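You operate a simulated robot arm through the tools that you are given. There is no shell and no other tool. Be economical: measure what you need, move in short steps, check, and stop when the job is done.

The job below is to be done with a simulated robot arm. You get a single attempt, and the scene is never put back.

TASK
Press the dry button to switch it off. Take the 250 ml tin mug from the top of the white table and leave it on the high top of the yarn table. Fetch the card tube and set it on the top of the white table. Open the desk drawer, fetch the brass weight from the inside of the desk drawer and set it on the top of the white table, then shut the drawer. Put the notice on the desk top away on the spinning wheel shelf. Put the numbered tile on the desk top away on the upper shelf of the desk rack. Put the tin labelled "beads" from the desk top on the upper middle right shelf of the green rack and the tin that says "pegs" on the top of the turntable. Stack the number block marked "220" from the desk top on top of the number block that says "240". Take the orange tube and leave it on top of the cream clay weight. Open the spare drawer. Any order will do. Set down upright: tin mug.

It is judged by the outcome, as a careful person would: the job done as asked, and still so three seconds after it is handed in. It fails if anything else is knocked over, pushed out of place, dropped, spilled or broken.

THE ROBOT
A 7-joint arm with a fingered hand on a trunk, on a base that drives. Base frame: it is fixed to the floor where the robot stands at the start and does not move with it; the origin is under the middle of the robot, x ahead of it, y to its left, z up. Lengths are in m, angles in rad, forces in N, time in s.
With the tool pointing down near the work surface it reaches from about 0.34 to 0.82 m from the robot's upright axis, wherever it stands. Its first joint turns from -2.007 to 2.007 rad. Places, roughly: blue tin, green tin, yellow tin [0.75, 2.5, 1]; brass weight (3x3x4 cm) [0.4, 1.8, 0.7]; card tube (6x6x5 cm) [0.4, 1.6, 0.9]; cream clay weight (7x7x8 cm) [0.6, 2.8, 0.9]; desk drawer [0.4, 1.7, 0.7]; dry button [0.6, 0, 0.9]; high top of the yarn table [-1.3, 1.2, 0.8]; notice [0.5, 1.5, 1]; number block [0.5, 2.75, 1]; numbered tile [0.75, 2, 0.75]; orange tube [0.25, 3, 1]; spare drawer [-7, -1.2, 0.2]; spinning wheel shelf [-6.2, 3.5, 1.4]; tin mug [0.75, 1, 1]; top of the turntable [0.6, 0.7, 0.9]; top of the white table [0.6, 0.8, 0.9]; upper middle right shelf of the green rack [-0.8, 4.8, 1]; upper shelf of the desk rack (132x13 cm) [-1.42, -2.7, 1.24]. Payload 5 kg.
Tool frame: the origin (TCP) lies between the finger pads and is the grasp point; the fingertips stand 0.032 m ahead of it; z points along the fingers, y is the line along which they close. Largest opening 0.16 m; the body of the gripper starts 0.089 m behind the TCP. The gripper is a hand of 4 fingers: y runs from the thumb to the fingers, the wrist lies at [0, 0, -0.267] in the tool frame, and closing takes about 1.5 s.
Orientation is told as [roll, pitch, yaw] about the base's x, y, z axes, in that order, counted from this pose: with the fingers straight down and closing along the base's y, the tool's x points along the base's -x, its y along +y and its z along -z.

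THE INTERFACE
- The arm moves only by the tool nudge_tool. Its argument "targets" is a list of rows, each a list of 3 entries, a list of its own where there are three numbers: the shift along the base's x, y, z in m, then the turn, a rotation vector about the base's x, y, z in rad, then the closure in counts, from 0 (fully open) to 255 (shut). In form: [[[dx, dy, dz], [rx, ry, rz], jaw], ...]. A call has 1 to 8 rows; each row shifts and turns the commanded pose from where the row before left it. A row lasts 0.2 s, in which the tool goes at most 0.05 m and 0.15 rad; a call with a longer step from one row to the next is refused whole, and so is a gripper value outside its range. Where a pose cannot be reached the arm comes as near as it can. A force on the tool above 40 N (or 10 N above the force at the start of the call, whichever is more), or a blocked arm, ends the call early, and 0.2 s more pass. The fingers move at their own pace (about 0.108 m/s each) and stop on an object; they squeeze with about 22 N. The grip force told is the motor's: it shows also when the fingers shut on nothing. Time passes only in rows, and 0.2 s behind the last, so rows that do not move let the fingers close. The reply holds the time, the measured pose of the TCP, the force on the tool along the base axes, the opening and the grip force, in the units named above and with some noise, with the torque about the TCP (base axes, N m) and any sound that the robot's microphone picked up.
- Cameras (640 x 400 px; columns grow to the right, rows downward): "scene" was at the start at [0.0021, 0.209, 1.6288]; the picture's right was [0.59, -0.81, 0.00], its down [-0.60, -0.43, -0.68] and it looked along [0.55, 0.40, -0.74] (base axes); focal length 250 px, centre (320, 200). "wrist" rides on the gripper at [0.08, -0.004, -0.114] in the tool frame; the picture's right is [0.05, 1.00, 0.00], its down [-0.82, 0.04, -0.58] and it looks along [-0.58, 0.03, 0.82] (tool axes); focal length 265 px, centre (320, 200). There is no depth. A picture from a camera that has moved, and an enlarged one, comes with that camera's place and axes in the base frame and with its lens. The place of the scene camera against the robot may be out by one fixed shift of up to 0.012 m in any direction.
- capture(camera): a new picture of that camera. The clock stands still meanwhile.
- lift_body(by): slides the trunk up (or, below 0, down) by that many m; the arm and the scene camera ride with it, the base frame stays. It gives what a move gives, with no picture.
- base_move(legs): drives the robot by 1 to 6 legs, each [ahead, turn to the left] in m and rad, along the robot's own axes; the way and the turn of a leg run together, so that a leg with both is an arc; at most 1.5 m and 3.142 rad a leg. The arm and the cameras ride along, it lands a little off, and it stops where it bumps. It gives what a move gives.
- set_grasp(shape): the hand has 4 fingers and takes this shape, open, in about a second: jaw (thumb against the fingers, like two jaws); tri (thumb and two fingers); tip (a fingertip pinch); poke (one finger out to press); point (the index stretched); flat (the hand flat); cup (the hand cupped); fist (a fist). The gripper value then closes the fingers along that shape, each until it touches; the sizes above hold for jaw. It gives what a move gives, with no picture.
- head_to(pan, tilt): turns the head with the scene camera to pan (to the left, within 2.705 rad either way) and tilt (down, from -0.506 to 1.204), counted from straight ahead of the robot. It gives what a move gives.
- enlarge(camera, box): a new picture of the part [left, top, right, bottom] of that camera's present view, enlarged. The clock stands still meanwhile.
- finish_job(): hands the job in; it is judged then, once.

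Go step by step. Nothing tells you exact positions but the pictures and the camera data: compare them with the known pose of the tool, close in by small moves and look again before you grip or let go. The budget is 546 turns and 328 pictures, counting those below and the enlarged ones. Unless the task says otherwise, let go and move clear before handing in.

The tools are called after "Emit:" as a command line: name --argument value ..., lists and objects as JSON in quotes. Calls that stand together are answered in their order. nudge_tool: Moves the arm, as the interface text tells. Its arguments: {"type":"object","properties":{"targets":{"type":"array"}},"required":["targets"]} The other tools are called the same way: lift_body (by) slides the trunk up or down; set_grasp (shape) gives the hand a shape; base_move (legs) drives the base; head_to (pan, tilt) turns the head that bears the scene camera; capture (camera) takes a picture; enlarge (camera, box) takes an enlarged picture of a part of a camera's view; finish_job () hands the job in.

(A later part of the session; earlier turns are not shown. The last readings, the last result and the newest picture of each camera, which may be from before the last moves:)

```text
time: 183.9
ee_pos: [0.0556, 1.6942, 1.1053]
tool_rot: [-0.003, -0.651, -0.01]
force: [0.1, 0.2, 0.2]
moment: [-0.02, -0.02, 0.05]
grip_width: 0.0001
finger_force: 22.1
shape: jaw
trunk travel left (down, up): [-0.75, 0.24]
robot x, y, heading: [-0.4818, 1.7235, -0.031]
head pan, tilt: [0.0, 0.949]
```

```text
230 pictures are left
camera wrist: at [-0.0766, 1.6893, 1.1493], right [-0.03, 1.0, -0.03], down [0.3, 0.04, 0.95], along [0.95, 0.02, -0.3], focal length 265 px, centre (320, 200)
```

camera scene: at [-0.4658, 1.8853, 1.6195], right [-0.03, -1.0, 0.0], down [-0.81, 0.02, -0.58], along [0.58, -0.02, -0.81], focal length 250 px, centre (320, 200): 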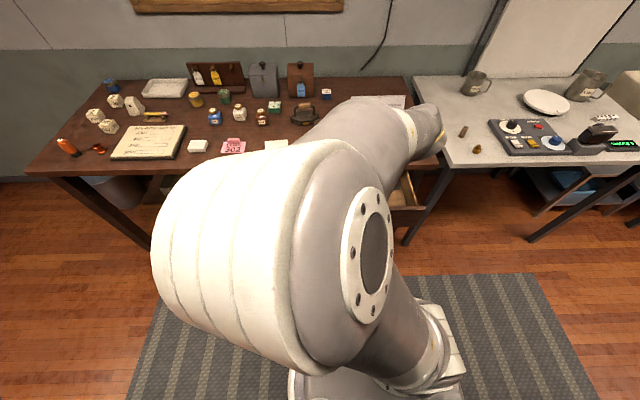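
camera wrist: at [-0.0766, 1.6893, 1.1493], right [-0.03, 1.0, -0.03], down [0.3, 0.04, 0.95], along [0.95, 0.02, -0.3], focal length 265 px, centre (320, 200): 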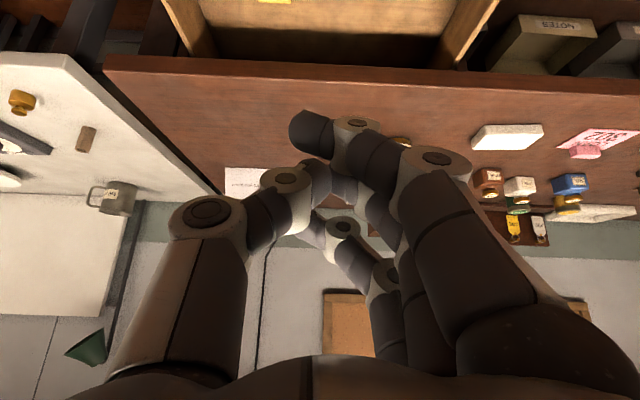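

I back up so the hand is in front of the drawer face, then lower.

Emit:
base_move --legs '[[-0.13, 0.03]]'

Emit:
nudge_tool --targets '[[[0, 0.005, -0.045], [0, 0, 0], 255], [[0, 0.005, -0.045], [0, 0, 0], 255], [[0, 0.005, -0.045], [0, 0, 0], 255], [[0, 0, -0.045], [0, 0, 0], 255], [[0, 0, -0.045], [0, 0, 0], 255], [[0, 0, -0.045], [0, 0, 0], 255], [[0, 0, -0.03], [0, 0, 0], 255]]'

Emit:
capture --camera "scene"

Emit:
capture --camera "wrist"

```text
time: 185.2
ee_pos: [-0.0758, 1.7105, 1.1078]
tool_rot: [-0.005, -0.653, 0.019]
force: [-0.8, -0.2, -0.7]
moment: [0.02, 0.0, 0.01]
grip_width: 0.0003
finger_force: 22.0
shape: jaw
trunk travel left (down, up): [-0.75, 0.24]
robot x, y, heading: [-0.61, 1.7253, 0.003]
head pan, tilt: [0.0, 0.949]
```

```text
time: 186.8
ee_pos: [-0.0755, 1.7258, 0.805]
tool_rot: [-0.001, -0.651, 0.02]
force: [0.3, 0.3, -0.3]
moment: [-0.01, -0.02, -0.01]
grip_width: 0.0001
finger_force: 22.3
shape: jaw
trunk travel left (down, up): [-0.75, 0.24]
robot x, y, heading: [-0.6113, 1.7224, 0.002]
head pan, tilt: [0.0, 0.949]
```

```text
229 pictures are left
camera scene: at [-0.6002, 1.887, 1.6195], right [0.0, -1.0, 0.0], down [-0.81, 0.0, -0.58], along [0.58, 0.0, -0.81], focal length 250 px, centre (320, 200)
```

scene: 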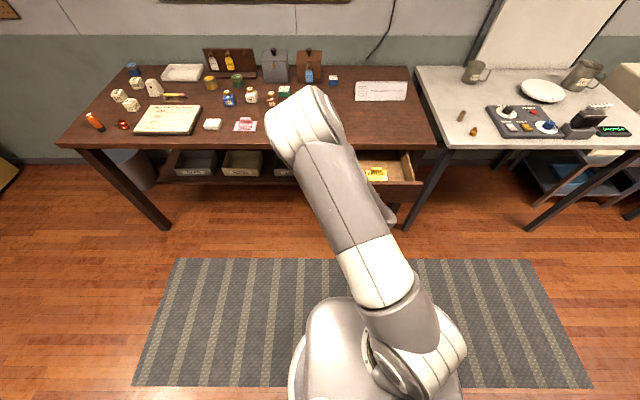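

```text
228 pictures are left
camera wrist: at [-0.2062, 1.7176, 0.8482], right [-0.06, 1.0, -0.03], down [0.3, 0.05, 0.95], along [0.95, 0.05, -0.3], focal length 265 px, centre (320, 200)
```

wrist: 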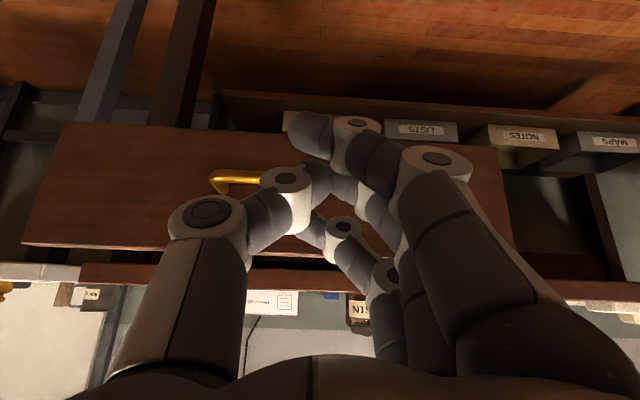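

Lowering a bit and pushing the drawer shut with the closed fingers.

Emit:
nudge_tool --targets '[[[0, -0.02, -0.025], [0, 0, 0], 255], [[0.04, 0, 0], [0, 0, 0], 255], [[0.035, 0, 0], [0, 0, 0], 255], [[0.03, 0, 0], [0, 0, 0], 255], [[0.03, 0, 0], [0, 0, 0], 255], [[0.03, 0, 0], [0, 0, 0], 255], [[0.03, 0, 0], [0, 0, 0], 255]]'

Emit:
capture --camera "scene"

```text
time: 188.4
ee_pos: [0.1216, 1.7037, 0.7805]
tool_rot: [-0.004, -0.65, 0.02]
force: [0.3, 0.0, 0.4]
moment: [-0.01, -0.01, -0.01]
grip_width: 0.0
finger_force: 22.1
shape: jaw
trunk travel left (down, up): [-0.75, 0.24]
robot x, y, heading: [-0.6075, 1.7237, 0.003]
head pan, tilt: [0.0, 0.949]
```

```text
227 pictures are left
camera scene: at [-0.6002, 1.8866, 1.6195], right [0.0, -1.0, 0.0], down [-0.81, 0.0, -0.58], along [0.58, 0.0, -0.81], focal length 250 px, centre (320, 200)
```

scene: 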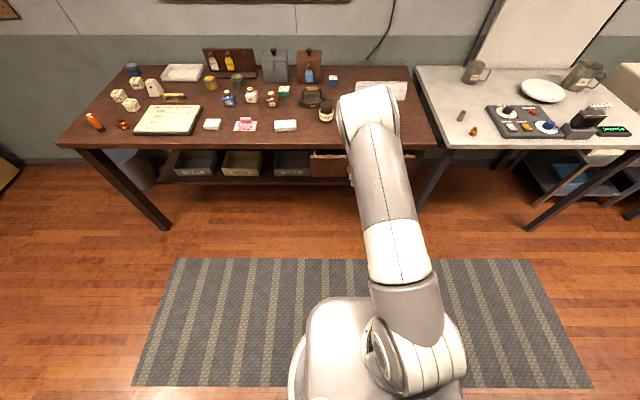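

Emit:
nudge_tool --targets '[[[0.025, 0, 0], [0, 0, 0], 255], [[0.02, 0, 0], [0, 0, 0], 255], [[0.015, 0, 0], [0, 0, 0], 255], [[0.01, 0, 0], [0, 0, 0], 255], [[0.01, 0, 0], [0, 0, 0], 255], [[0.01, 0, 0], [0, 0, 0], 255], [[0.01, 0, 0], [0, 0, 0], 255]]'

Emit:
enlarge --camera "scene" --box '[270, 100, 440, 220]'

```text
time: 189.6
ee_pos: [0.1919, 1.7044, 0.7737]
tool_rot: [-0.005, -0.631, 0.013]
force: [-9.7, -0.3, 3.6]
moment: [0.01, 0.06, -0.03]
grip_width: 0.0
finger_force: 21.9
shape: jaw
trunk travel left (down, up): [-0.75, 0.24]
robot x, y, heading: [-0.6121, 1.7253, 0.007]
head pan, tilt: [0.0, 0.949]
stopped in row 6: the force on the tool passed its limit at 48 N (the readings are from after the stop); the commanded pose is now the measured one
```

```text
3.33 times, centred on (355, 160) of scene
camera zoom: at [-0.6013, 1.887, 1.6196], right [0.0, -1.0, 0.0], down [-0.81, 0.0, -0.58], along [0.58, 0.0, -0.81], focal length 833 px, centre (203, 333)
```

zoom: 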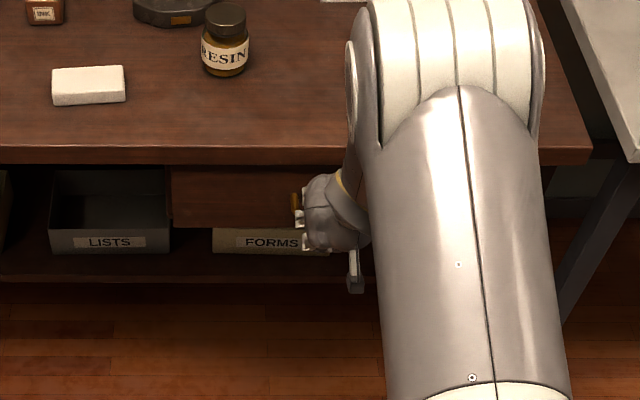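

A hard stop, presumably shut. I back off and check.

Emit:
nudge_tool --targets '[[[-0.04, 0, 0], [0, 0, 0], 255], [[-0.045, 0, 0.01], [0, 0, 0], 255], [[-0.045, 0, 0.01], [0, 0, 0], 255], [[-0.04, 0, 0.02], [0, 0, 0], 255], [[0, -0.04, 0.03], [0, 0, 0], 255], [[0, -0.04, 0.03], [0, 0, 0], 255], [[0, -0.04, 0.03], [0, 0, 0], 255], [[0, -0.04, 0.03], [0, 0, 0], 255]]'

Emit:
enlarge --camera "scene" --box '[270, 100, 440, 220]'

Emit:
capture --camera "wrist"

```text
time: 191.4
ee_pos: [0.0226, 1.5442, 0.9343]
tool_rot: [-0.004, -0.634, 0.012]
force: [-0.3, 0.5, -0.8]
moment: [0.02, 0.0, -0.02]
grip_width: 0.0001
finger_force: 21.8
shape: jaw
trunk travel left (down, up): [-0.75, 0.24]
robot x, y, heading: [-0.6115, 1.7261, 0.005]
head pan, tilt: [0.0, 0.949]
```

```text
3.33 times, centred on (355, 160) of scene
camera zoom: at [-0.6017, 1.8859, 1.6195], right [0.0, -1.0, 0.0], down [-0.81, 0.0, -0.58], along [0.58, 0.0, -0.81], focal length 833 px, centre (203, 333)
```

zoom: 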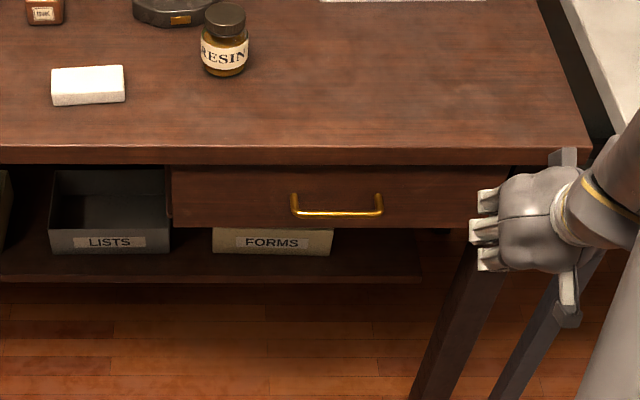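

```text
224 pictures are left
camera wrist: at [-0.1075, 1.5367, 0.9803], right [-0.05, 1.0, -0.03], down [0.31, 0.05, 0.95], along [0.95, 0.04, -0.32], focal length 265 px, centre (320, 200)
```

wrist: 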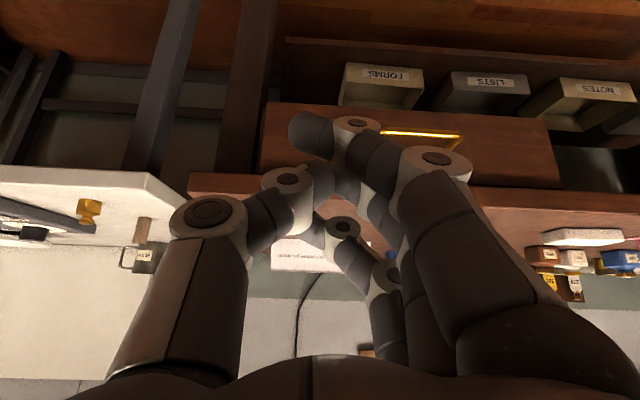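

The drawer is shut. Next, the left end of the desk (blocks, orange tube). I raise the hand, point it down, and drive there.

Emit:
nudge_tool --targets '[[[0, 0.02, 0.045], [0, 0.1, 0], 200], [[0, 0.02, 0.045], [0, 0.1, 0], 150], [[0, 0.03, 0.04], [0, 0.1, 0], 100], [[0, 0.03, 0.04], [0, 0.1, 0], 0], [[-0.01, 0.03, 0.04], [0, 0.1, 0], 0], [[-0.01, 0.0, 0.04], [0, 0.13, 0], 0]]'

Emit:
base_move --legs '[[0.25, 0], [0, 1.571], [1.08, 0], [0, -1.571], [0.2, 0]]'

Emit:
head_to --pan 0.15 --tilt 0.9

Emit:
capture --camera "scene"

Emit:
capture --camera "wrist"

```text
refused: row 5 steps farther than a row can; nothing moved
```

```text
time: 207.3
ee_pos: [0.4594, 2.6373, 0.9341]
tool_rot: [-0.006, -0.634, 0.022]
force: [0.7, 0.5, -0.4]
moment: [0.01, 0.0, -0.03]
grip_width: 0.0
finger_force: 22.2
shape: jaw
trunk travel left (down, up): [-0.75, 0.24]
robot x, y, heading: [-0.1778, 2.8134, 0.012]
head pan, tilt: [0.0, 0.949]
```

```text
time: 208.0
ee_pos: [0.458, 2.6371, 0.9342]
tool_rot: [-0.006, -0.633, 0.022]
force: [0.7, -0.8, -0.8]
moment: [-0.02, 0.0, -0.03]
grip_width: 0.0
finger_force: 22.5
shape: jaw
trunk travel left (down, up): [-0.75, 0.24]
robot x, y, heading: [-0.178, 2.8089, 0.014]
head pan, tilt: [0.15, 0.901]
```

```text
223 pictures are left
camera scene: at [-0.1663, 2.9848, 1.6231], right [0.16, -0.99, 0.0], down [-0.77, -0.13, -0.62], along [0.61, 0.1, -0.78], focal length 250 px, centre (320, 200)
```

scene: 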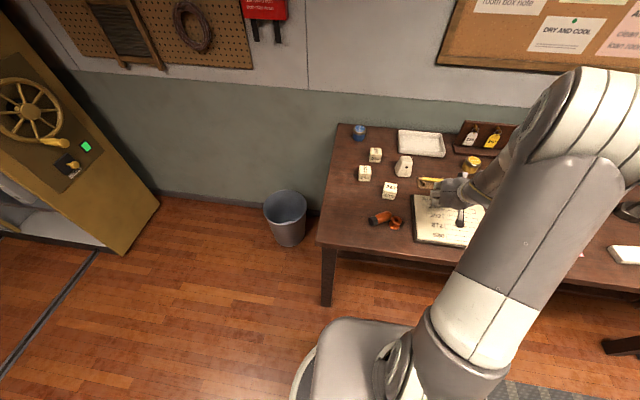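

```text
222 pictures are left
camera wrist: at [0.3286, 2.6283, 0.9796], right [-0.06, 1.0, -0.03], down [0.31, 0.05, 0.95], along [0.95, 0.05, -0.32], focal length 265 px, centre (320, 200)
```

wrist: 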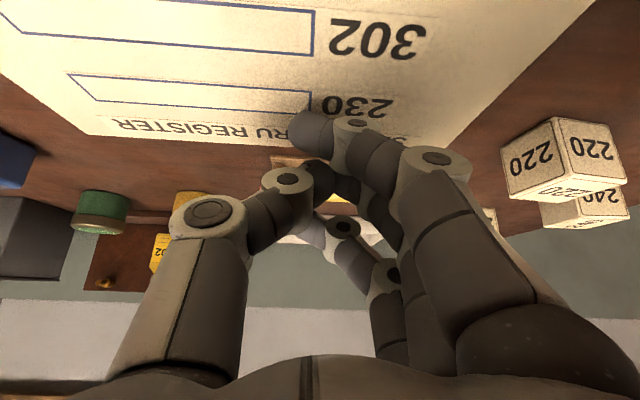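

Warning: the raise was refused, so I drove with the hand low. I check whether anything was disturbed.

Emit:
enlarge --camera "scene" --box '[320, 110, 480, 250]'

Emit:
enlarge --camera "scene" --box '[460, 110, 640, 290]'

```text
2.86 times, centred on (400, 180) of scene
camera zoom: at [-0.1663, 2.9848, 1.6231], right [0.16, -0.99, 0.0], down [-0.77, -0.13, -0.62], along [0.61, 0.1, -0.78], focal length 714 px, centre (91, 257)
```

zoom: 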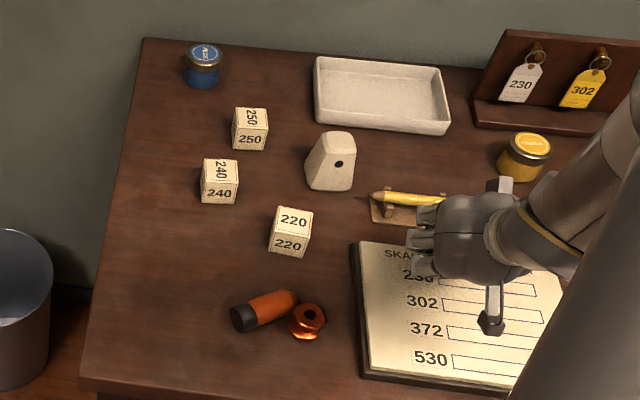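

```text
2.22 times, centred on (550, 200) of scene
camera zoom: at [-0.1663, 2.9848, 1.6231], right [0.16, -0.99, 0.0], down [-0.77, -0.13, -0.62], along [0.61, 0.1, -0.78], focal length 555 px, centre (-191, 200)
```

zoom: 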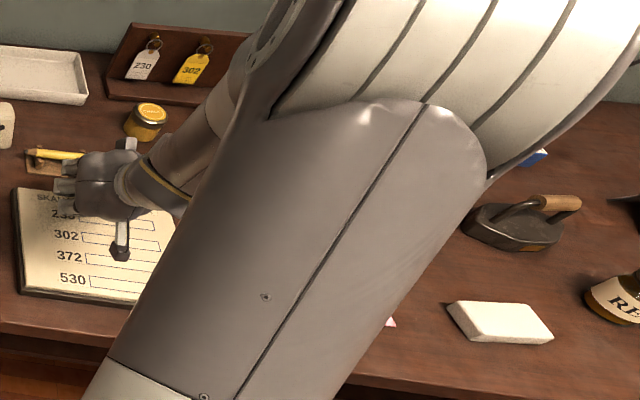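

The orange tube got tipped onto its side (it's still to be moved anyway). I raise the hand straight up and check the rest closely.

Emit:
nudge_tool --targets '[[[-0.01, 0, 0.045], [0, 0, 0], 255], [[-0.01, 0, 0.045], [0, 0, 0], 255], [[0, 0, 0.045], [0, 0, 0], 200], [[0, 0, 0.045], [0, 0.1, 0], 100], [[0, 0, 0.045], [0, 0.1, 0], 0], [[-0.01, 0, 0.04], [0, 0.14, 0], 0], [[-0.01, 0, 0.03], [0, 0.14, 0], 0], [[0, 0, 0], [0, 0.14, 0], 0]]'

Emit:
enlarge --camera "scene" --box '[360, 190, 440, 240]'

Emit:
capture --camera "wrist"

Emit:
capture --camera "scene"

```text
time: 209.8
ee_pos: [0.4197, 2.6374, 1.2283]
tool_rot: [0.007, -0.012, 0.018]
force: [0.0, 0.5, 0.4]
moment: [-0.03, 0.02, -0.01]
grip_width: 0.1599
finger_force: 0.1
shape: jaw
trunk travel left (down, up): [-0.75, 0.24]
robot x, y, heading: [-0.1759, 2.8114, 0.013]
head pan, tilt: [0.15, 0.901]
```

```text
8.00 times, centred on (400, 215) of scene
camera zoom: at [-0.1648, 2.9848, 1.6231], right [0.16, -0.99, 0.0], down [-0.77, -0.13, -0.62], along [0.61, 0.1, -0.78], focal length 1999 px, centre (-320, 80)
```

zoom: 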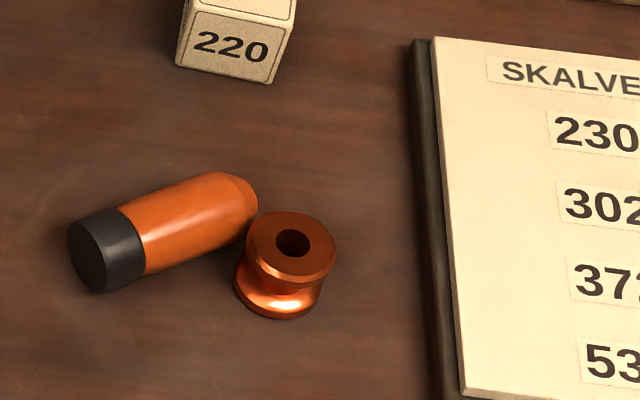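

```text
218 pictures are left
camera wrist: at [0.3406, 2.6287, 1.3431], right [-0.07, 1.0, 0.01], down [0.81, 0.05, 0.59], along [0.59, 0.05, -0.81], focal length 265 px, centre (320, 200)
```

wrist: 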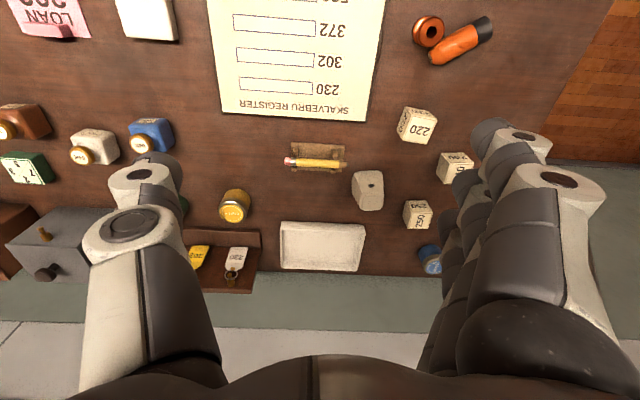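

```text
217 pictures are left
camera scene: at [-0.1648, 2.9848, 1.6231], right [0.16, -0.99, 0.0], down [-0.77, -0.13, -0.62], along [0.61, 0.1, -0.78], focal length 250 px, centre (320, 200)
```

scene: 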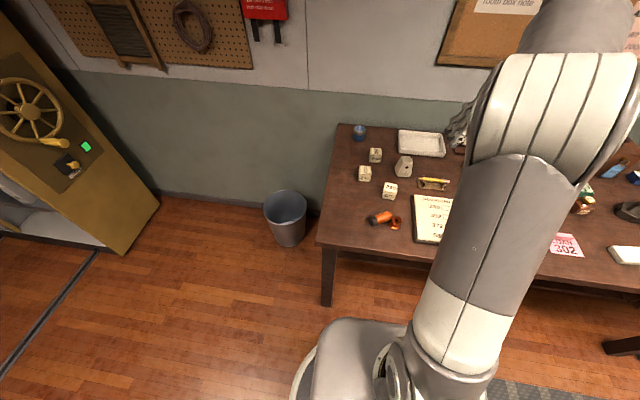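

Only the orange tube tipped, now resting by the spool. For it I try the tri shape (thumb and two fingers), with a narrower footprint; let me look at it.

Emit:
set_grasp --shape "tri"

Emit:
capture --camera "wrist"

Emit:
set_grasp --shape "tip"

Emit:
capture --camera "wrist"

```text
time: 210.7
ee_pos: [0.4182, 2.637, 1.2294]
tool_rot: [0.009, -0.017, 0.019]
force: [-0.6, 1.1, 0.4]
moment: [0.0, 0.0, -0.02]
grip_width: 0.1598
finger_force: 0.1
shape: tri
trunk travel left (down, up): [-0.75, 0.24]
robot x, y, heading: [-0.1777, 2.8138, 0.006]
head pan, tilt: [0.15, 0.901]
```

```text
216 pictures are left
camera wrist: at [0.3386, 2.6287, 1.3434], right [-0.07, 1.0, 0.01], down [0.81, 0.05, 0.59], along [0.59, 0.05, -0.81], focal length 265 px, centre (320, 200)
```

wrist: 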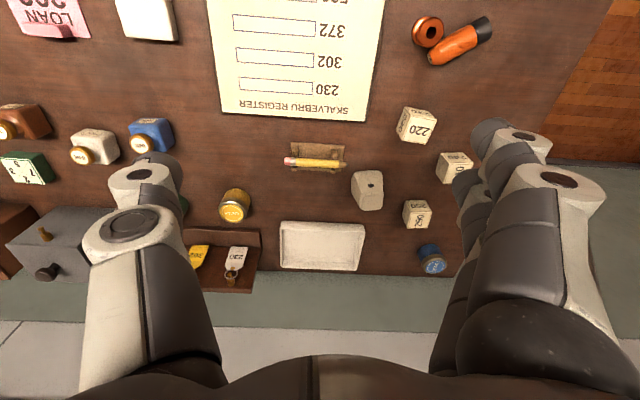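

```text
time: 211.6
ee_pos: [0.4189, 2.6361, 1.2297]
tool_rot: [0.009, -0.017, 0.019]
force: [-0.5, 0.5, -0.3]
moment: [-0.01, -0.01, 0.0]
grip_width: 0.1598
finger_force: 0.0
shape: tip
trunk travel left (down, up): [-0.75, 0.24]
robot x, y, heading: [-0.1755, 2.8128, 0.014]
head pan, tilt: [0.15, 0.901]
```

```text
215 pictures are left
camera wrist: at [0.3388, 2.6286, 1.3433], right [-0.07, 1.0, 0.01], down [0.81, 0.05, 0.59], along [0.59, 0.05, -0.81], focal length 265 px, centre (320, 200)
```

wrist: 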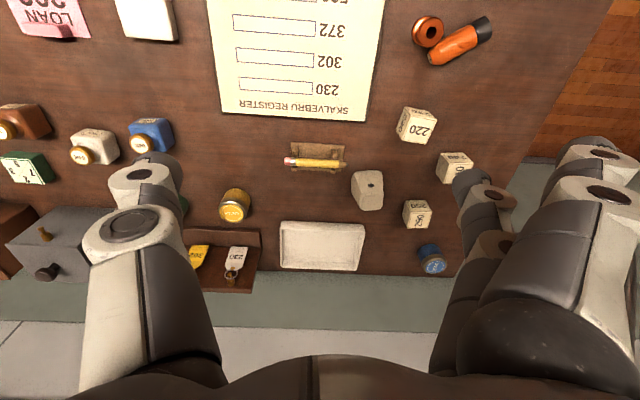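

The "tip" shape gives a narrow pinch (thumb and middle finger). I move the robot to the desk's left end, facing along the tube's axis.

Emit:
base_move --legs '[[0, 1.26], [0.597, 0], [0, -2.23]]'

Emit:
head_to --pan 0.2 --tilt 0.9

Emit:
capture --camera "scene"

Emit:
capture --camera "wrist"

```text
time: 223.4
ee_pos: [0.1837, 2.7909, 1.2288]
tool_rot: [0.009, -0.012, -0.964]
force: [0.0, 0.5, 0.0]
moment: [-0.01, 0.0, 0.03]
grip_width: 0.1598
finger_force: 0.1
shape: tip
trunk travel left (down, up): [-0.75, 0.24]
robot x, y, heading: [0.0009, 3.3819, -0.97]
head pan, tilt: [0.15, 0.901]
```

```text
time: 224.1
ee_pos: [0.1825, 2.7912, 1.2296]
tool_rot: [0.01, -0.015, -0.963]
force: [0.1, -0.3, 0.1]
moment: [0.02, 0.01, 0.03]
grip_width: 0.1599
finger_force: 0.1
shape: tip
trunk travel left (down, up): [-0.75, 0.24]
robot x, y, heading: [-0.0025, 3.3834, -0.97]
head pan, tilt: [0.201, 0.901]
```

```text
214 pictures are left
camera scene: at [0.1443, 3.4747, 1.6231], right [-0.7, -0.72, 0.0], down [-0.56, 0.54, -0.62], along [0.45, -0.43, -0.78], focal length 250 px, centre (320, 200)
```

scene: 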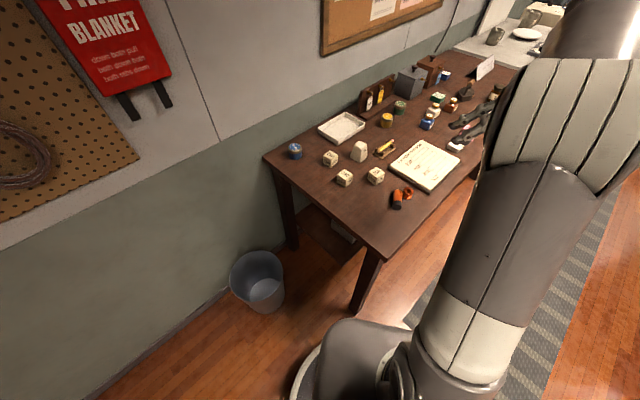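

```text
213 pictures are left
camera wrist: at [0.1342, 2.8542, 1.3435], right [0.79, 0.61, 0.01], down [0.49, -0.64, 0.59], along [0.37, -0.46, -0.81], focal length 265 px, centre (320, 200)
```

wrist: 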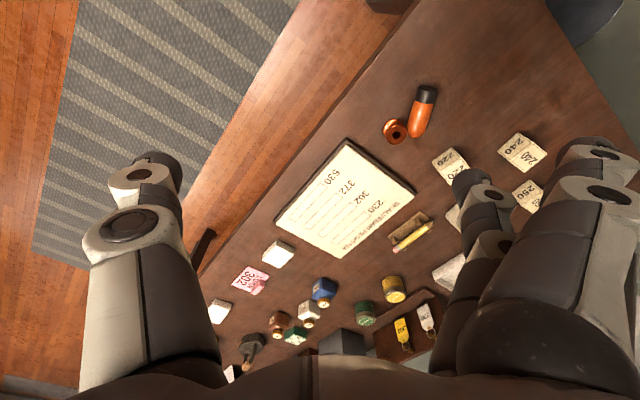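

Tube centre ≈[0.369,2.848]. Before gripping I test how far the hand can pitch forward here in free air.

Emit:
nudge_tool --targets '[[[0, 0, 0], [-0.119, -0.083, 0], 0], [[0, 0, 0], [-0.119, -0.083, 0], 0], [[0, 0, 0], [-0.119, -0.083, 0], 0], [[0, 0, 0], [-0.119, -0.083, 0], 0], [[0, 0, 0], [-0.119, -0.083, 0], 0], [[0, 0, 0], [-0.119, -0.083, 0], 0], [[0, 0, 0], [-0.119, -0.083, 0], 0], [[0, 0, 0], [-0.119, -0.083, 0], 0]]'

Emit:
nudge_tool --targets '[[[0, 0, 0], [-0.119, -0.083, 0], 0], [[0, 0, 0], [-0.119, -0.083, 0], 0], [[0, 0, 0], [-0.119, -0.083, 0], 0]]'

Emit:
capture --camera "scene"

```text
time: 225.8
ee_pos: [0.1837, 2.7931, 1.2286]
tool_rot: [-0.004, -1.171, -0.948]
force: [-0.8, 0.2, 1.2]
moment: [0.07, 0.0, -0.02]
grip_width: 0.1598
finger_force: 0.0
shape: tip
trunk travel left (down, up): [-0.75, 0.24]
robot x, y, heading: [-0.0011, 3.3815, -0.971]
head pan, tilt: [0.201, 0.901]
```

```text
time: 226.7
ee_pos: [0.1837, 2.7908, 1.2288]
tool_rot: [3.137, -1.529, 2.193]
force: [-0.4, -0.3, 0.6]
moment: [0.02, -0.02, 0.04]
grip_width: 0.1596
finger_force: 0.0
shape: tip
trunk travel left (down, up): [-0.75, 0.24]
robot x, y, heading: [-0.0036, 3.3834, -0.968]
head pan, tilt: [0.201, 0.901]
```

```text
212 pictures are left
camera scene: at [0.1447, 3.4737, 1.6232], right [-0.7, -0.72, 0.0], down [-0.56, 0.55, -0.62], along [0.45, -0.43, -0.78], focal length 250 px, centre (320, 200)
```

scene: 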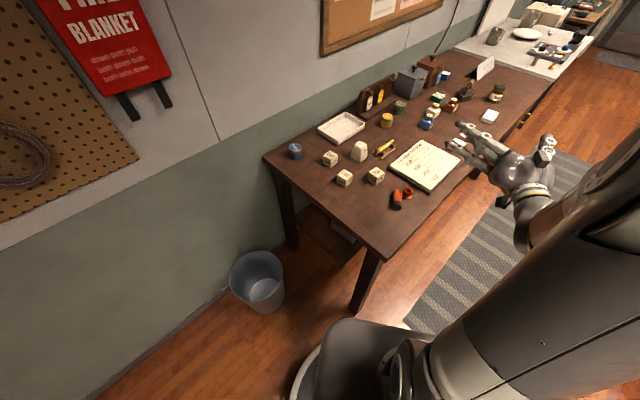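

A full 90° works at this height. I undo the pitch and go for the tube.

Emit:
nudge_tool --targets '[[[0, 0, 0], [0.119, 0.083, 0], 0], [[0, 0, 0], [0.119, 0.083, 0], 0], [[0, 0, 0], [0.119, 0.083, 0], 0], [[0, 0, 0], [0.119, 0.083, 0], 0], [[0, 0, 0], [0.119, 0.083, 0], 0], [[0, 0, 0], [0.119, 0.083, 0], 0]]'

Emit:
nudge_tool --targets '[[[0, 0, 0], [0.119, 0.083, 0], 0], [[0, 0, 0], [0.119, 0.083, 0], 0], [[0, 0, 0], [0.119, 0.083, 0], 0], [[0, 0, 0], [0.119, 0.083, 0], 0], [[0.03, 0.01, -0.03], [0.119, 0.083, 0], 0], [[0.03, 0.01, -0.03], [0, 0, 0], 0], [[0.03, 0.01, -0.03], [0, 0, 0], 0], [[0.03, 0.01, -0.03], [0, 0, 0], 0]]'

Emit:
nudge_tool --targets '[[[0.03, 0.012, -0.03], [0, 0, 0], 60], [[0.03, 0.012, -0.03], [0, 0, 0], 60]]'

Emit:
capture --camera "wrist"

```text
time: 228.1
ee_pos: [0.1837, 2.7904, 1.2287]
tool_rot: [0.009, -0.74, -0.962]
force: [0.1, 0.1, -0.7]
moment: [0.0, -0.01, 0.01]
grip_width: 0.1599
finger_force: 0.1
shape: tip
trunk travel left (down, up): [-0.75, 0.24]
robot x, y, heading: [-0.0055, 3.3835, -0.97]
head pan, tilt: [0.201, 0.901]
```

```text
time: 229.8
ee_pos: [0.3067, 2.8313, 1.1082]
tool_rot: [0.007, -0.016, -0.965]
force: [0.1, 0.3, 0.4]
moment: [-0.03, 0.0, 0.03]
grip_width: 0.16
finger_force: 0.1
shape: tip
trunk travel left (down, up): [-0.75, 0.24]
robot x, y, heading: [-0.0016, 3.3826, -0.969]
head pan, tilt: [0.201, 0.901]
```

```text
time: 230.4
ee_pos: [0.3666, 2.8551, 1.0478]
tool_rot: [0.007, -0.014, -0.963]
force: [-0.2, 0.3, -0.5]
moment: [0.0, 0.02, 0.03]
grip_width: 0.1228
finger_force: 0.0
shape: tip
trunk travel left (down, up): [-0.75, 0.24]
robot x, y, heading: [-0.0055, 3.386, -0.968]
head pan, tilt: [0.201, 0.901]
```

```text
211 pictures are left
camera wrist: at [0.3175, 2.9177, 1.1628], right [0.79, 0.61, 0.01], down [0.49, -0.64, 0.59], along [0.37, -0.46, -0.81], focal length 265 px, centre (320, 200)
```

wrist: 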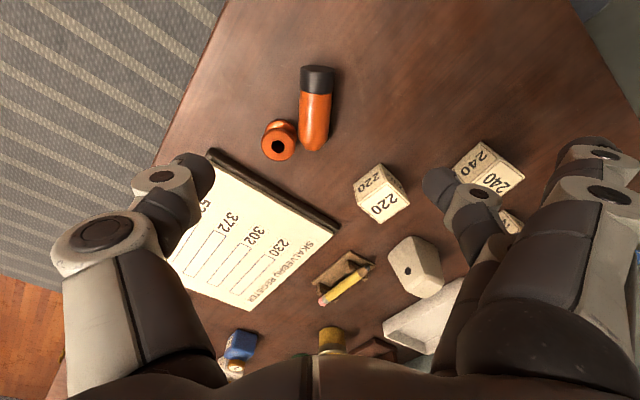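

Well aligned with the tube. Descend and pinch.

Emit:
nudge_tool --targets '[[[-0.001, -0.001, -0.045], [0, 0, 0], 100], [[0, 0, -0.045], [0, 0, 0], 120], [[0, 0, -0.03], [0, 0, 0], 150], [[0, 0, -0.014], [0, 0, 0], 150]]'

Emit:
capture --camera "wrist"

```text
time: 231.4
ee_pos: [0.3633, 2.8544, 0.9147]
tool_rot: [0.008, -0.014, -0.964]
force: [1.1, 0.6, 0.3]
moment: [-0.02, 0.02, 0.0]
grip_width: 0.0667
finger_force: 0.0
shape: tip
trunk travel left (down, up): [-0.75, 0.24]
robot x, y, heading: [-0.0018, 3.3814, -0.964]
head pan, tilt: [0.201, 0.901]
```

```text
210 pictures are left
camera wrist: at [0.3135, 2.9169, 1.0288], right [0.79, 0.61, 0.01], down [0.49, -0.64, 0.59], along [0.37, -0.46, -0.81], focal length 265 px, centre (320, 200)
```

wrist: 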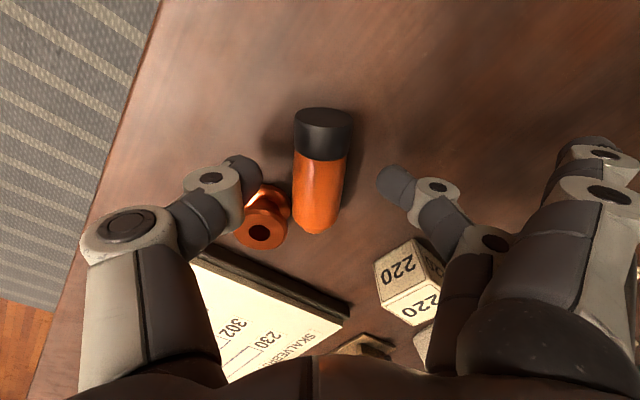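

Thumb is close to the spool; I shift slightly toward the black end and pinch.

Emit:
nudge_tool --targets '[[[-0.004, 0.006, 0], [0, 0, 0], 150], [[0, 0, -0.004], [0, 0, 0], 200], [[0, 0, 0], [0, 0, 0], 255], [[0, 0, 0], [0, 0, 0], 255], [[0, 0, 0], [0, 0, 0], 255], [[0, 0, 0], [0, 0, 0], 255]]'

Emit:
capture --camera "wrist"

```text
time: 232.8
ee_pos: [0.358, 2.8599, 0.9121]
tool_rot: [0.009, -0.013, -0.965]
force: [0.2, 0.4, 1.2]
moment: [0.04, -0.01, -0.01]
grip_width: 0.0191
finger_force: 14.1
shape: tip
trunk travel left (down, up): [-0.75, 0.24]
robot x, y, heading: [-0.0043, 3.385, -0.966]
head pan, tilt: [0.201, 0.901]
```

```text
209 pictures are left
camera wrist: at [0.3094, 2.9233, 1.0254], right [0.79, 0.61, 0.01], down [0.49, -0.64, 0.59], along [0.37, -0.46, -0.81], focal length 265 px, centre (320, 200)
```

wrist: 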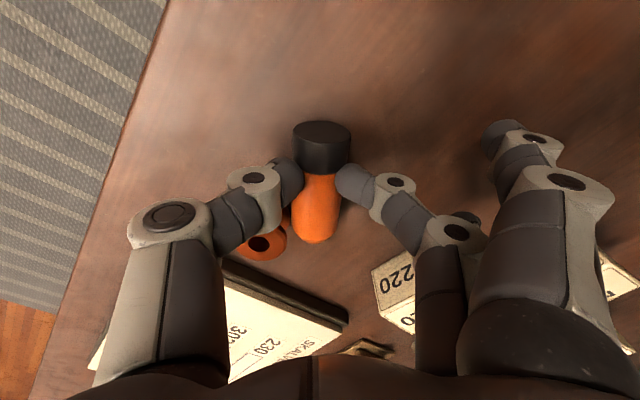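

Pinched. Lift and check the spool stays.

Emit:
nudge_tool --targets '[[[0, 0, 0.01], [0, 0, 0], 255], [[0, 0, 0.03], [0, 0, 0], 255], [[0, 0, 0.045], [0, 0, 0], 255], [[0, 0, 0.045], [0, 0, 0], 255], [[0, 0, 0.045], [0, 0, 0], 255], [[0, 0, 0.045], [0, 0, 0], 255], [[0, 0, 0.045], [0, 0, 0], 255]]'

Emit:
capture --camera "wrist"

Emit:
capture --camera "scene"

```text
time: 234.4
ee_pos: [0.3576, 2.8596, 1.1773]
tool_rot: [0.008, -0.016, -0.963]
force: [0.1, 0.2, -0.1]
moment: [0.01, -0.02, -0.04]
grip_width: 0.0129
finger_force: 13.5
shape: tip
trunk travel left (down, up): [-0.75, 0.24]
robot x, y, heading: [-0.0014, 3.3787, -0.969]
head pan, tilt: [0.201, 0.901]
```

```text
208 pictures are left
camera wrist: at [0.3086, 2.9235, 1.2909], right [0.79, 0.61, 0.01], down [0.49, -0.64, 0.59], along [0.37, -0.46, -0.81], focal length 265 px, centre (320, 200)
```

wrist: 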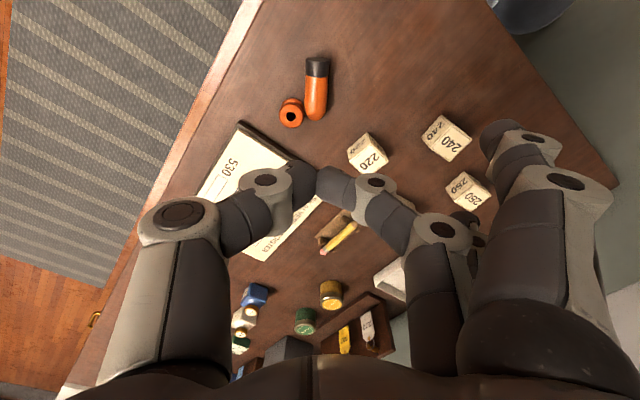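

```text
207 pictures are left
camera scene: at [0.1439, 3.4751, 1.6231], right [-0.69, -0.72, 0.0], down [-0.56, 0.54, -0.62], along [0.45, -0.43, -0.78], focal length 250 px, centre (320, 200)
```

scene: 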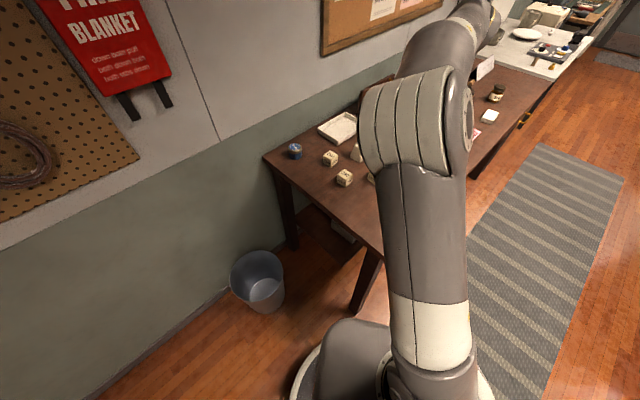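

The pinch slipped off; it was too high. The tube is still in place. I go back and pinch lower.

Emit:
nudge_tool --targets '[[[0.002, -0.002, -0.045], [0, 0, 0], 150], [[0.002, -0.003, -0.045], [0, 0, 0], 150], [[0.002, -0.003, -0.045], [0, 0, 0], 150], [[0, 0, -0.045], [0, 0, 0], 150], [[0, 0, -0.045], [0, 0, 0], 150], [[0, 0, -0.04], [0, 0, 0], 150]]'

Emit:
nudge_tool --targets '[[[0, 0, -0.005], [0, 0, 0], 150], [[0, 0, -0.004], [0, 0, 0], 150], [[0, 0, -0.004], [0, 0, 0], 150]]'

Emit:
capture --camera "wrist"

```text
time: 235.8
ee_pos: [0.3651, 2.8527, 0.9107]
tool_rot: [0.007, -0.014, -0.963]
force: [0.6, -0.3, -0.9]
moment: [0.01, 0.0, -0.01]
grip_width: 0.0653
finger_force: 0.0
shape: tip
trunk travel left (down, up): [-0.75, 0.24]
robot x, y, heading: [-0.0003, 3.3837, -0.969]
head pan, tilt: [0.201, 0.901]
```

```text
time: 236.7
ee_pos: [0.3639, 2.8523, 0.898]
tool_rot: [0.009, -0.013, -0.96]
force: [-0.5, -0.2, 0.3]
moment: [0.03, 0.02, 0.02]
grip_width: 0.0652
finger_force: 0.1
shape: tip
trunk travel left (down, up): [-0.75, 0.24]
robot x, y, heading: [0.0016, 3.3822, -0.971]
head pan, tilt: [0.201, 0.901]
```

```text
206 pictures are left
camera wrist: at [0.3154, 2.9153, 1.0127], right [0.79, 0.61, 0.01], down [0.49, -0.64, 0.59], along [0.37, -0.46, -0.81], focal length 265 px, centre (320, 200)
```

wrist: 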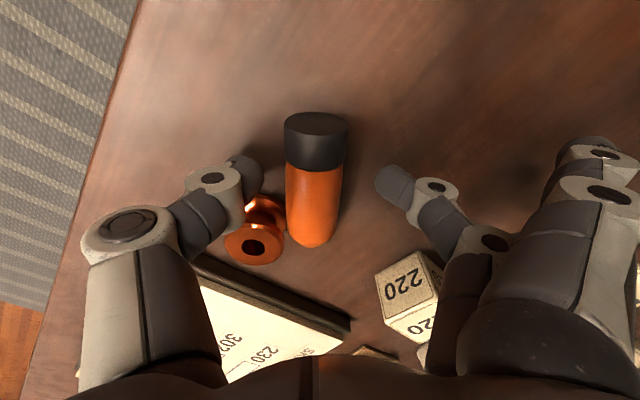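

Emit:
nudge_tool --targets '[[[-0.002, 0.001, -0.004], [0, 0, 0], 150], [[0, 0, -0.004], [0, 0, 0], 150], [[0, 0, 0], [0, 0, 0], 200], [[0, 0, 0], [0, 0, 0], 255], [[0, 0, 0], [0, 0, 0], 255], [[0, 0, 0], [0, 0, 0], 255], [[0, 0, 0], [0, 0, 0], 255]]'

Emit:
capture --camera "wrist"

```text
time: 238.2
ee_pos: [0.3628, 2.8527, 0.8927]
tool_rot: [0.008, -0.017, -0.963]
force: [-5.3, -7.3, 26.4]
moment: [-0.52, 0.91, 0.14]
grip_width: 0.035
finger_force: 14.2
shape: tip
trunk travel left (down, up): [-0.75, 0.24]
robot x, y, heading: [-0.0042, 3.3817, -0.967]
head pan, tilt: [0.201, 0.901]
```

```text
205 pictures are left
camera wrist: at [0.3119, 2.9161, 1.0064], right [0.79, 0.61, 0.01], down [0.49, -0.64, 0.59], along [0.37, -0.46, -0.81], focal length 265 px, centre (320, 200)
```

wrist: 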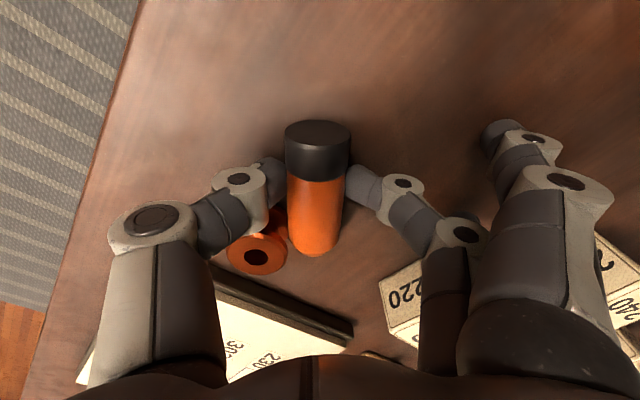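

Now the tips are at the tube's flanks. Ease up and lift.

Emit:
nudge_tool --targets '[[[0, 0, 0.003], [0, 0, 0], 255], [[0, 0, 0.003], [0, 0, 0], 255], [[0, 0, 0.01], [0, 0, 0], 255], [[0, 0, 0.02], [0, 0, 0], 255]]'

Emit:
capture --camera "wrist"

```text
time: 239.2
ee_pos: [0.3624, 2.8534, 0.9261]
tool_rot: [0.009, -0.014, -0.963]
force: [-0.6, -0.1, 0.8]
moment: [0.0, -0.02, 0.02]
grip_width: 0.0324
finger_force: 14.4
shape: tip
trunk travel left (down, up): [-0.75, 0.24]
robot x, y, heading: [-0.0014, 3.3848, -0.97]
head pan, tilt: [0.201, 0.901]
```

```text
204 pictures are left
camera wrist: at [0.3132, 2.9166, 1.0401], right [0.79, 0.61, 0.01], down [0.49, -0.64, 0.59], along [0.37, -0.46, -0.81], focal length 265 px, centre (320, 200)
```

wrist: 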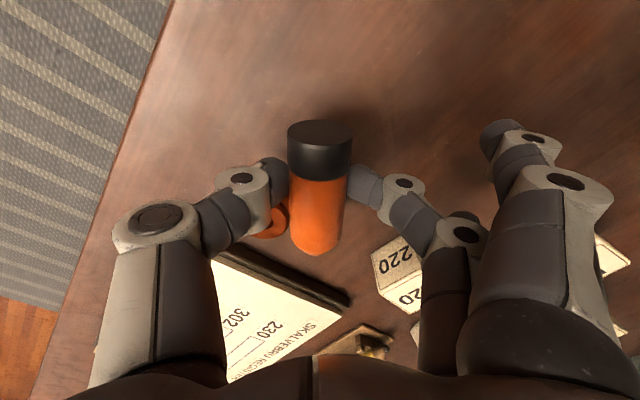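

Held. Raise further, slowly, then pitch forward.

Emit:
nudge_tool --targets '[[[0, 0, 0.035], [0, 0, 0], 255], [[0, 0, 0.04], [0, 0, 0], 255], [[0, 0, 0.04], [0, 0, 0], 255], [[0, 0, 0.04], [0, 0, 0], 255], [[0, 0, 0.04], [0, 0, 0], 255], [[0, 0, 0.04], [0, 0, 0], 255], [[0, 0, 0.04], [0, 0, 0], 255]]'

Emit:
nudge_tool --targets '[[[0, 0, 0], [-0.082, -0.057, 0], 255], [[0, 0, 0], [-0.082, -0.057, 0], 255], [[0, 0, 0], [-0.082, -0.057, 0], 255], [[0, 0, 0], [-0.082, -0.057, 0], 255], [[0, 0, 0], [-0.082, -0.057, 0], 255], [[0, 0, 0], [-0.082, -0.057, 0], 255], [[0, 0, 0], [-0.082, -0.057, 0], 255], [[0, 0, 0], [-0.082, -0.057, 0], 255]]'

Emit:
capture --camera "wrist"

```text
time: 240.8
ee_pos: [0.3616, 2.8539, 1.2022]
tool_rot: [0.009, -0.013, -0.962]
force: [0.0, 0.3, -0.8]
moment: [0.03, 0.0, -0.03]
grip_width: 0.0322
finger_force: 13.9
shape: tip
trunk travel left (down, up): [-0.75, 0.24]
robot x, y, heading: [-0.0044, 3.3804, -0.97]
head pan, tilt: [0.201, 0.901]
```

```text
time: 242.7
ee_pos: [0.3622, 2.8541, 1.2008]
tool_rot: [0.008, -0.816, -0.964]
force: [-0.8, -0.3, -0.7]
moment: [0.01, 0.01, 0.01]
grip_width: 0.0317
finger_force: 14.0
shape: tip
trunk travel left (down, up): [-0.75, 0.24]
robot x, y, heading: [-0.0023, 3.3832, -0.97]
head pan, tilt: [0.201, 0.901]
```

```text
203 pictures are left
camera wrist: at [0.2808, 2.9624, 1.2224], right [0.8, 0.6, -0.03], down [0.11, -0.09, 0.99], along [0.59, -0.79, -0.14], focal length 265 px, centre (320, 200)
```

wrist: 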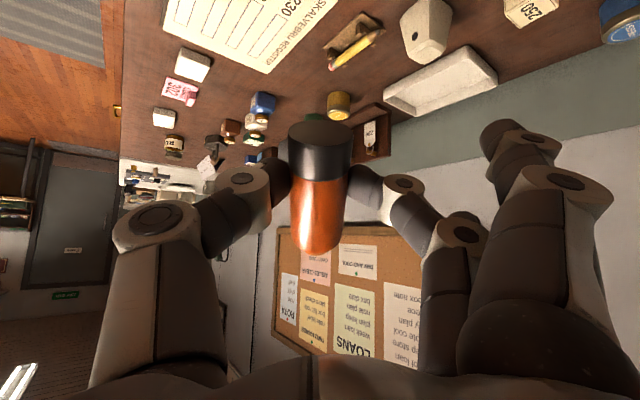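

Holding well. Continue to 90°.

Emit:
nudge_tool --targets '[[[0, 0, 0], [-0.082, -0.057, 0], 255], [[0, 0, 0], [-0.082, -0.057, 0], 255], [[0, 0, 0], [-0.082, -0.057, 0], 255], [[0, 0, 0], [-0.082, -0.057, 0], 255], [[0, 0, 0], [-0.082, -0.057, 0], 255], [[0, 0, 0], [-0.082, -0.057, 0], 255], [[0, 0, 0], [-0.082, -0.057, 0], 255], [[0, 0, 0], [-0.045, -0.031, 0], 255]]'

Emit:
capture --camera "wrist"

Emit:
capture --camera "scene"

```text
time: 244.4
ee_pos: [0.3622, 2.8522, 1.202]
tool_rot: [-0.846, -1.57, -0.109]
force: [-0.3, 0.2, -0.6]
moment: [-0.03, -0.01, -0.06]
grip_width: 0.0315
finger_force: 14.4
shape: tip
trunk travel left (down, up): [-0.75, 0.24]
robot x, y, heading: [-0.006, 3.3847, -0.969]
head pan, tilt: [0.201, 0.901]
```

```text
202 pictures are left
camera wrist: at [0.2951, 2.9421, 1.1227], right [0.81, 0.58, -0.05], down [-0.3, 0.5, 0.82], along [0.5, -0.65, 0.58], focal length 265 px, centre (320, 200)
```

wrist: 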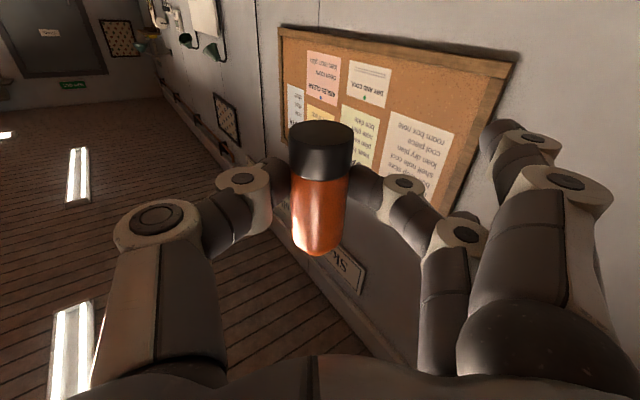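

```text
201 pictures are left
camera scene: at [0.1446, 3.4747, 1.6231], right [-0.69, -0.72, 0.0], down [-0.56, 0.54, -0.62], along [0.45, -0.43, -0.78], focal length 250 px, centre (320, 200)
```

scene: 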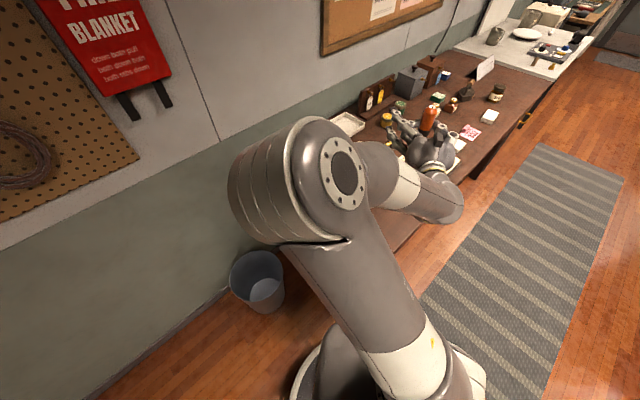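

The tube is upright, black end down. The weight's top centre is about [0.612, 2.757, 0.95]; I move over it at height.

Emit:
nudge_tool --targets '[[[0.041, -0.0148, 0], [0, 0, 0], 255], [[0.041, -0.0148, 0], [0, 0, 0], 255], [[0.041, -0.0148, 0], [0, 0, 0], 255], [[0.041, -0.0148, 0], [0, 0, 0], 255], [[0.041, -0.0148, 0], [0, 0, 0], 255], [[0.041, -0.0148, 0], [0, 0, 0], 255]]'

Emit:
head_to --pan 0.1 --tilt 0.7

Emit:
capture --camera "scene"

Emit:
capture --camera "wrist"

```text
time: 245.8
ee_pos: [0.6098, 2.7648, 1.1989]
tool_rot: [-0.183, -1.567, -0.773]
force: [-0.6, 0.6, -1.1]
moment: [0.01, -0.04, -0.03]
grip_width: 0.0317
finger_force: 13.9
shape: tip
trunk travel left (down, up): [-0.75, 0.24]
robot x, y, heading: [-0.0052, 3.382, -0.971]
head pan, tilt: [0.201, 0.901]
```

```text
time: 246.6
ee_pos: [0.608, 2.7649, 1.2006]
tool_rot: [-0.185, -1.565, -0.769]
force: [0.2, -0.6, -2.1]
moment: [0.04, 0.03, -0.02]
grip_width: 0.0316
finger_force: 13.7
shape: tip
trunk travel left (down, up): [-0.75, 0.24]
robot x, y, heading: [-0.0013, 3.3829, -0.973]
head pan, tilt: [0.099, 0.7]
```

```text
200 pictures are left
camera scene: at [0.1453, 3.4624, 1.6392], right [-0.76, -0.65, 0.0], down [-0.42, 0.49, -0.76], along [0.49, -0.58, -0.64], focal length 250 px, centre (320, 200)
```

scene: 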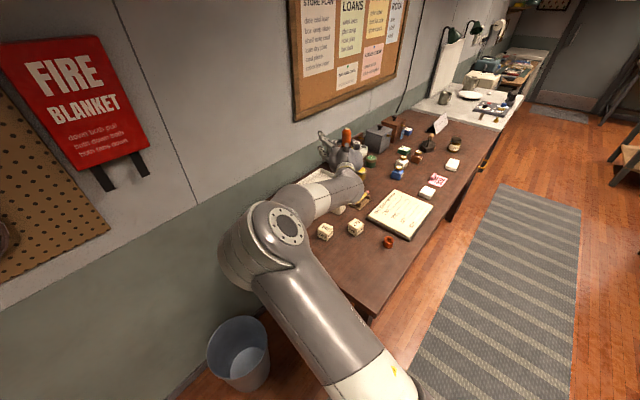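

```text
199 pictures are left
camera wrist: at [0.5409, 2.8534, 1.1219], right [0.81, 0.58, -0.05], down [-0.3, 0.49, 0.82], along [0.5, -0.65, 0.57], focal length 265 px, centre (320, 200)
```

wrist: 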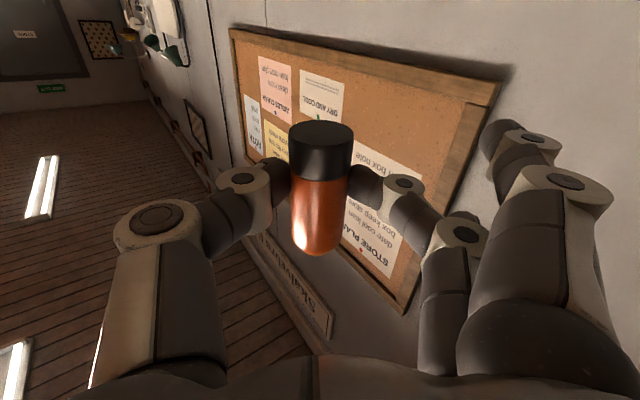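

The arm hides the weight from the head camera, but my estimates agree on [0.615, 2.757]. I lower by the trunk most of the way.

Emit:
lift_body --by -0.17

Emit:
capture --camera "scene"

Emit:
capture --camera "wrist"

```text
time: 248.5
ee_pos: [0.6084, 2.7647, 1.0312]
tool_rot: [-0.159, -1.567, -0.795]
force: [1.0, 0.0, -0.7]
moment: [-0.02, -0.01, -0.01]
grip_width: 0.0316
finger_force: 13.5
shape: tip
trunk travel left (down, up): [-0.58, 0.41]
robot x, y, heading: [-0.0067, 3.3846, -0.966]
head pan, tilt: [0.099, 0.7]
```

```text
198 pictures are left
camera scene: at [0.145, 3.4624, 1.4693], right [-0.76, -0.65, 0.0], down [-0.42, 0.49, -0.76], along [0.49, -0.58, -0.64], focal length 250 px, centre (320, 200)
```

scene: 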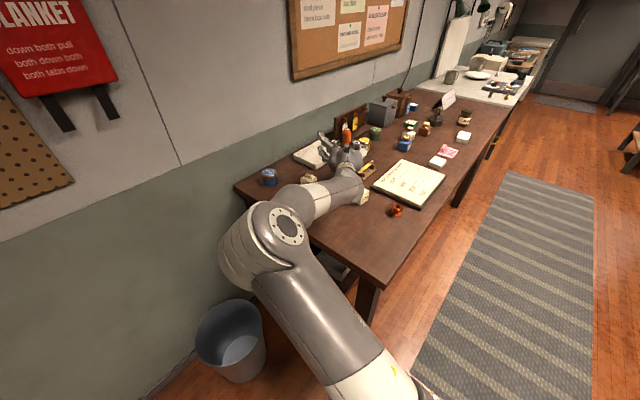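

```text
197 pictures are left
camera wrist: at [0.5409, 2.8533, 0.9521], right [0.81, 0.58, -0.05], down [-0.3, 0.49, 0.82], along [0.5, -0.65, 0.57], focal length 265 px, centre (320, 200)
```

wrist: 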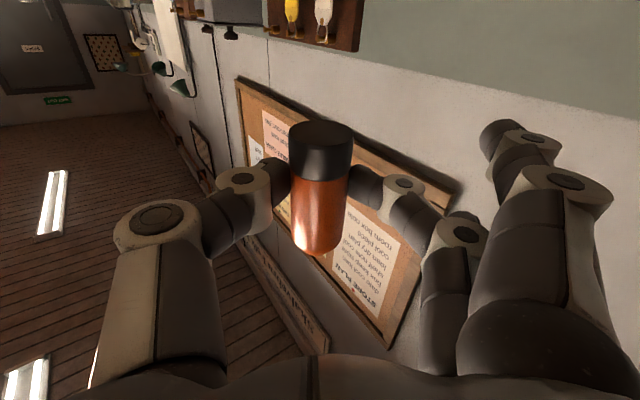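

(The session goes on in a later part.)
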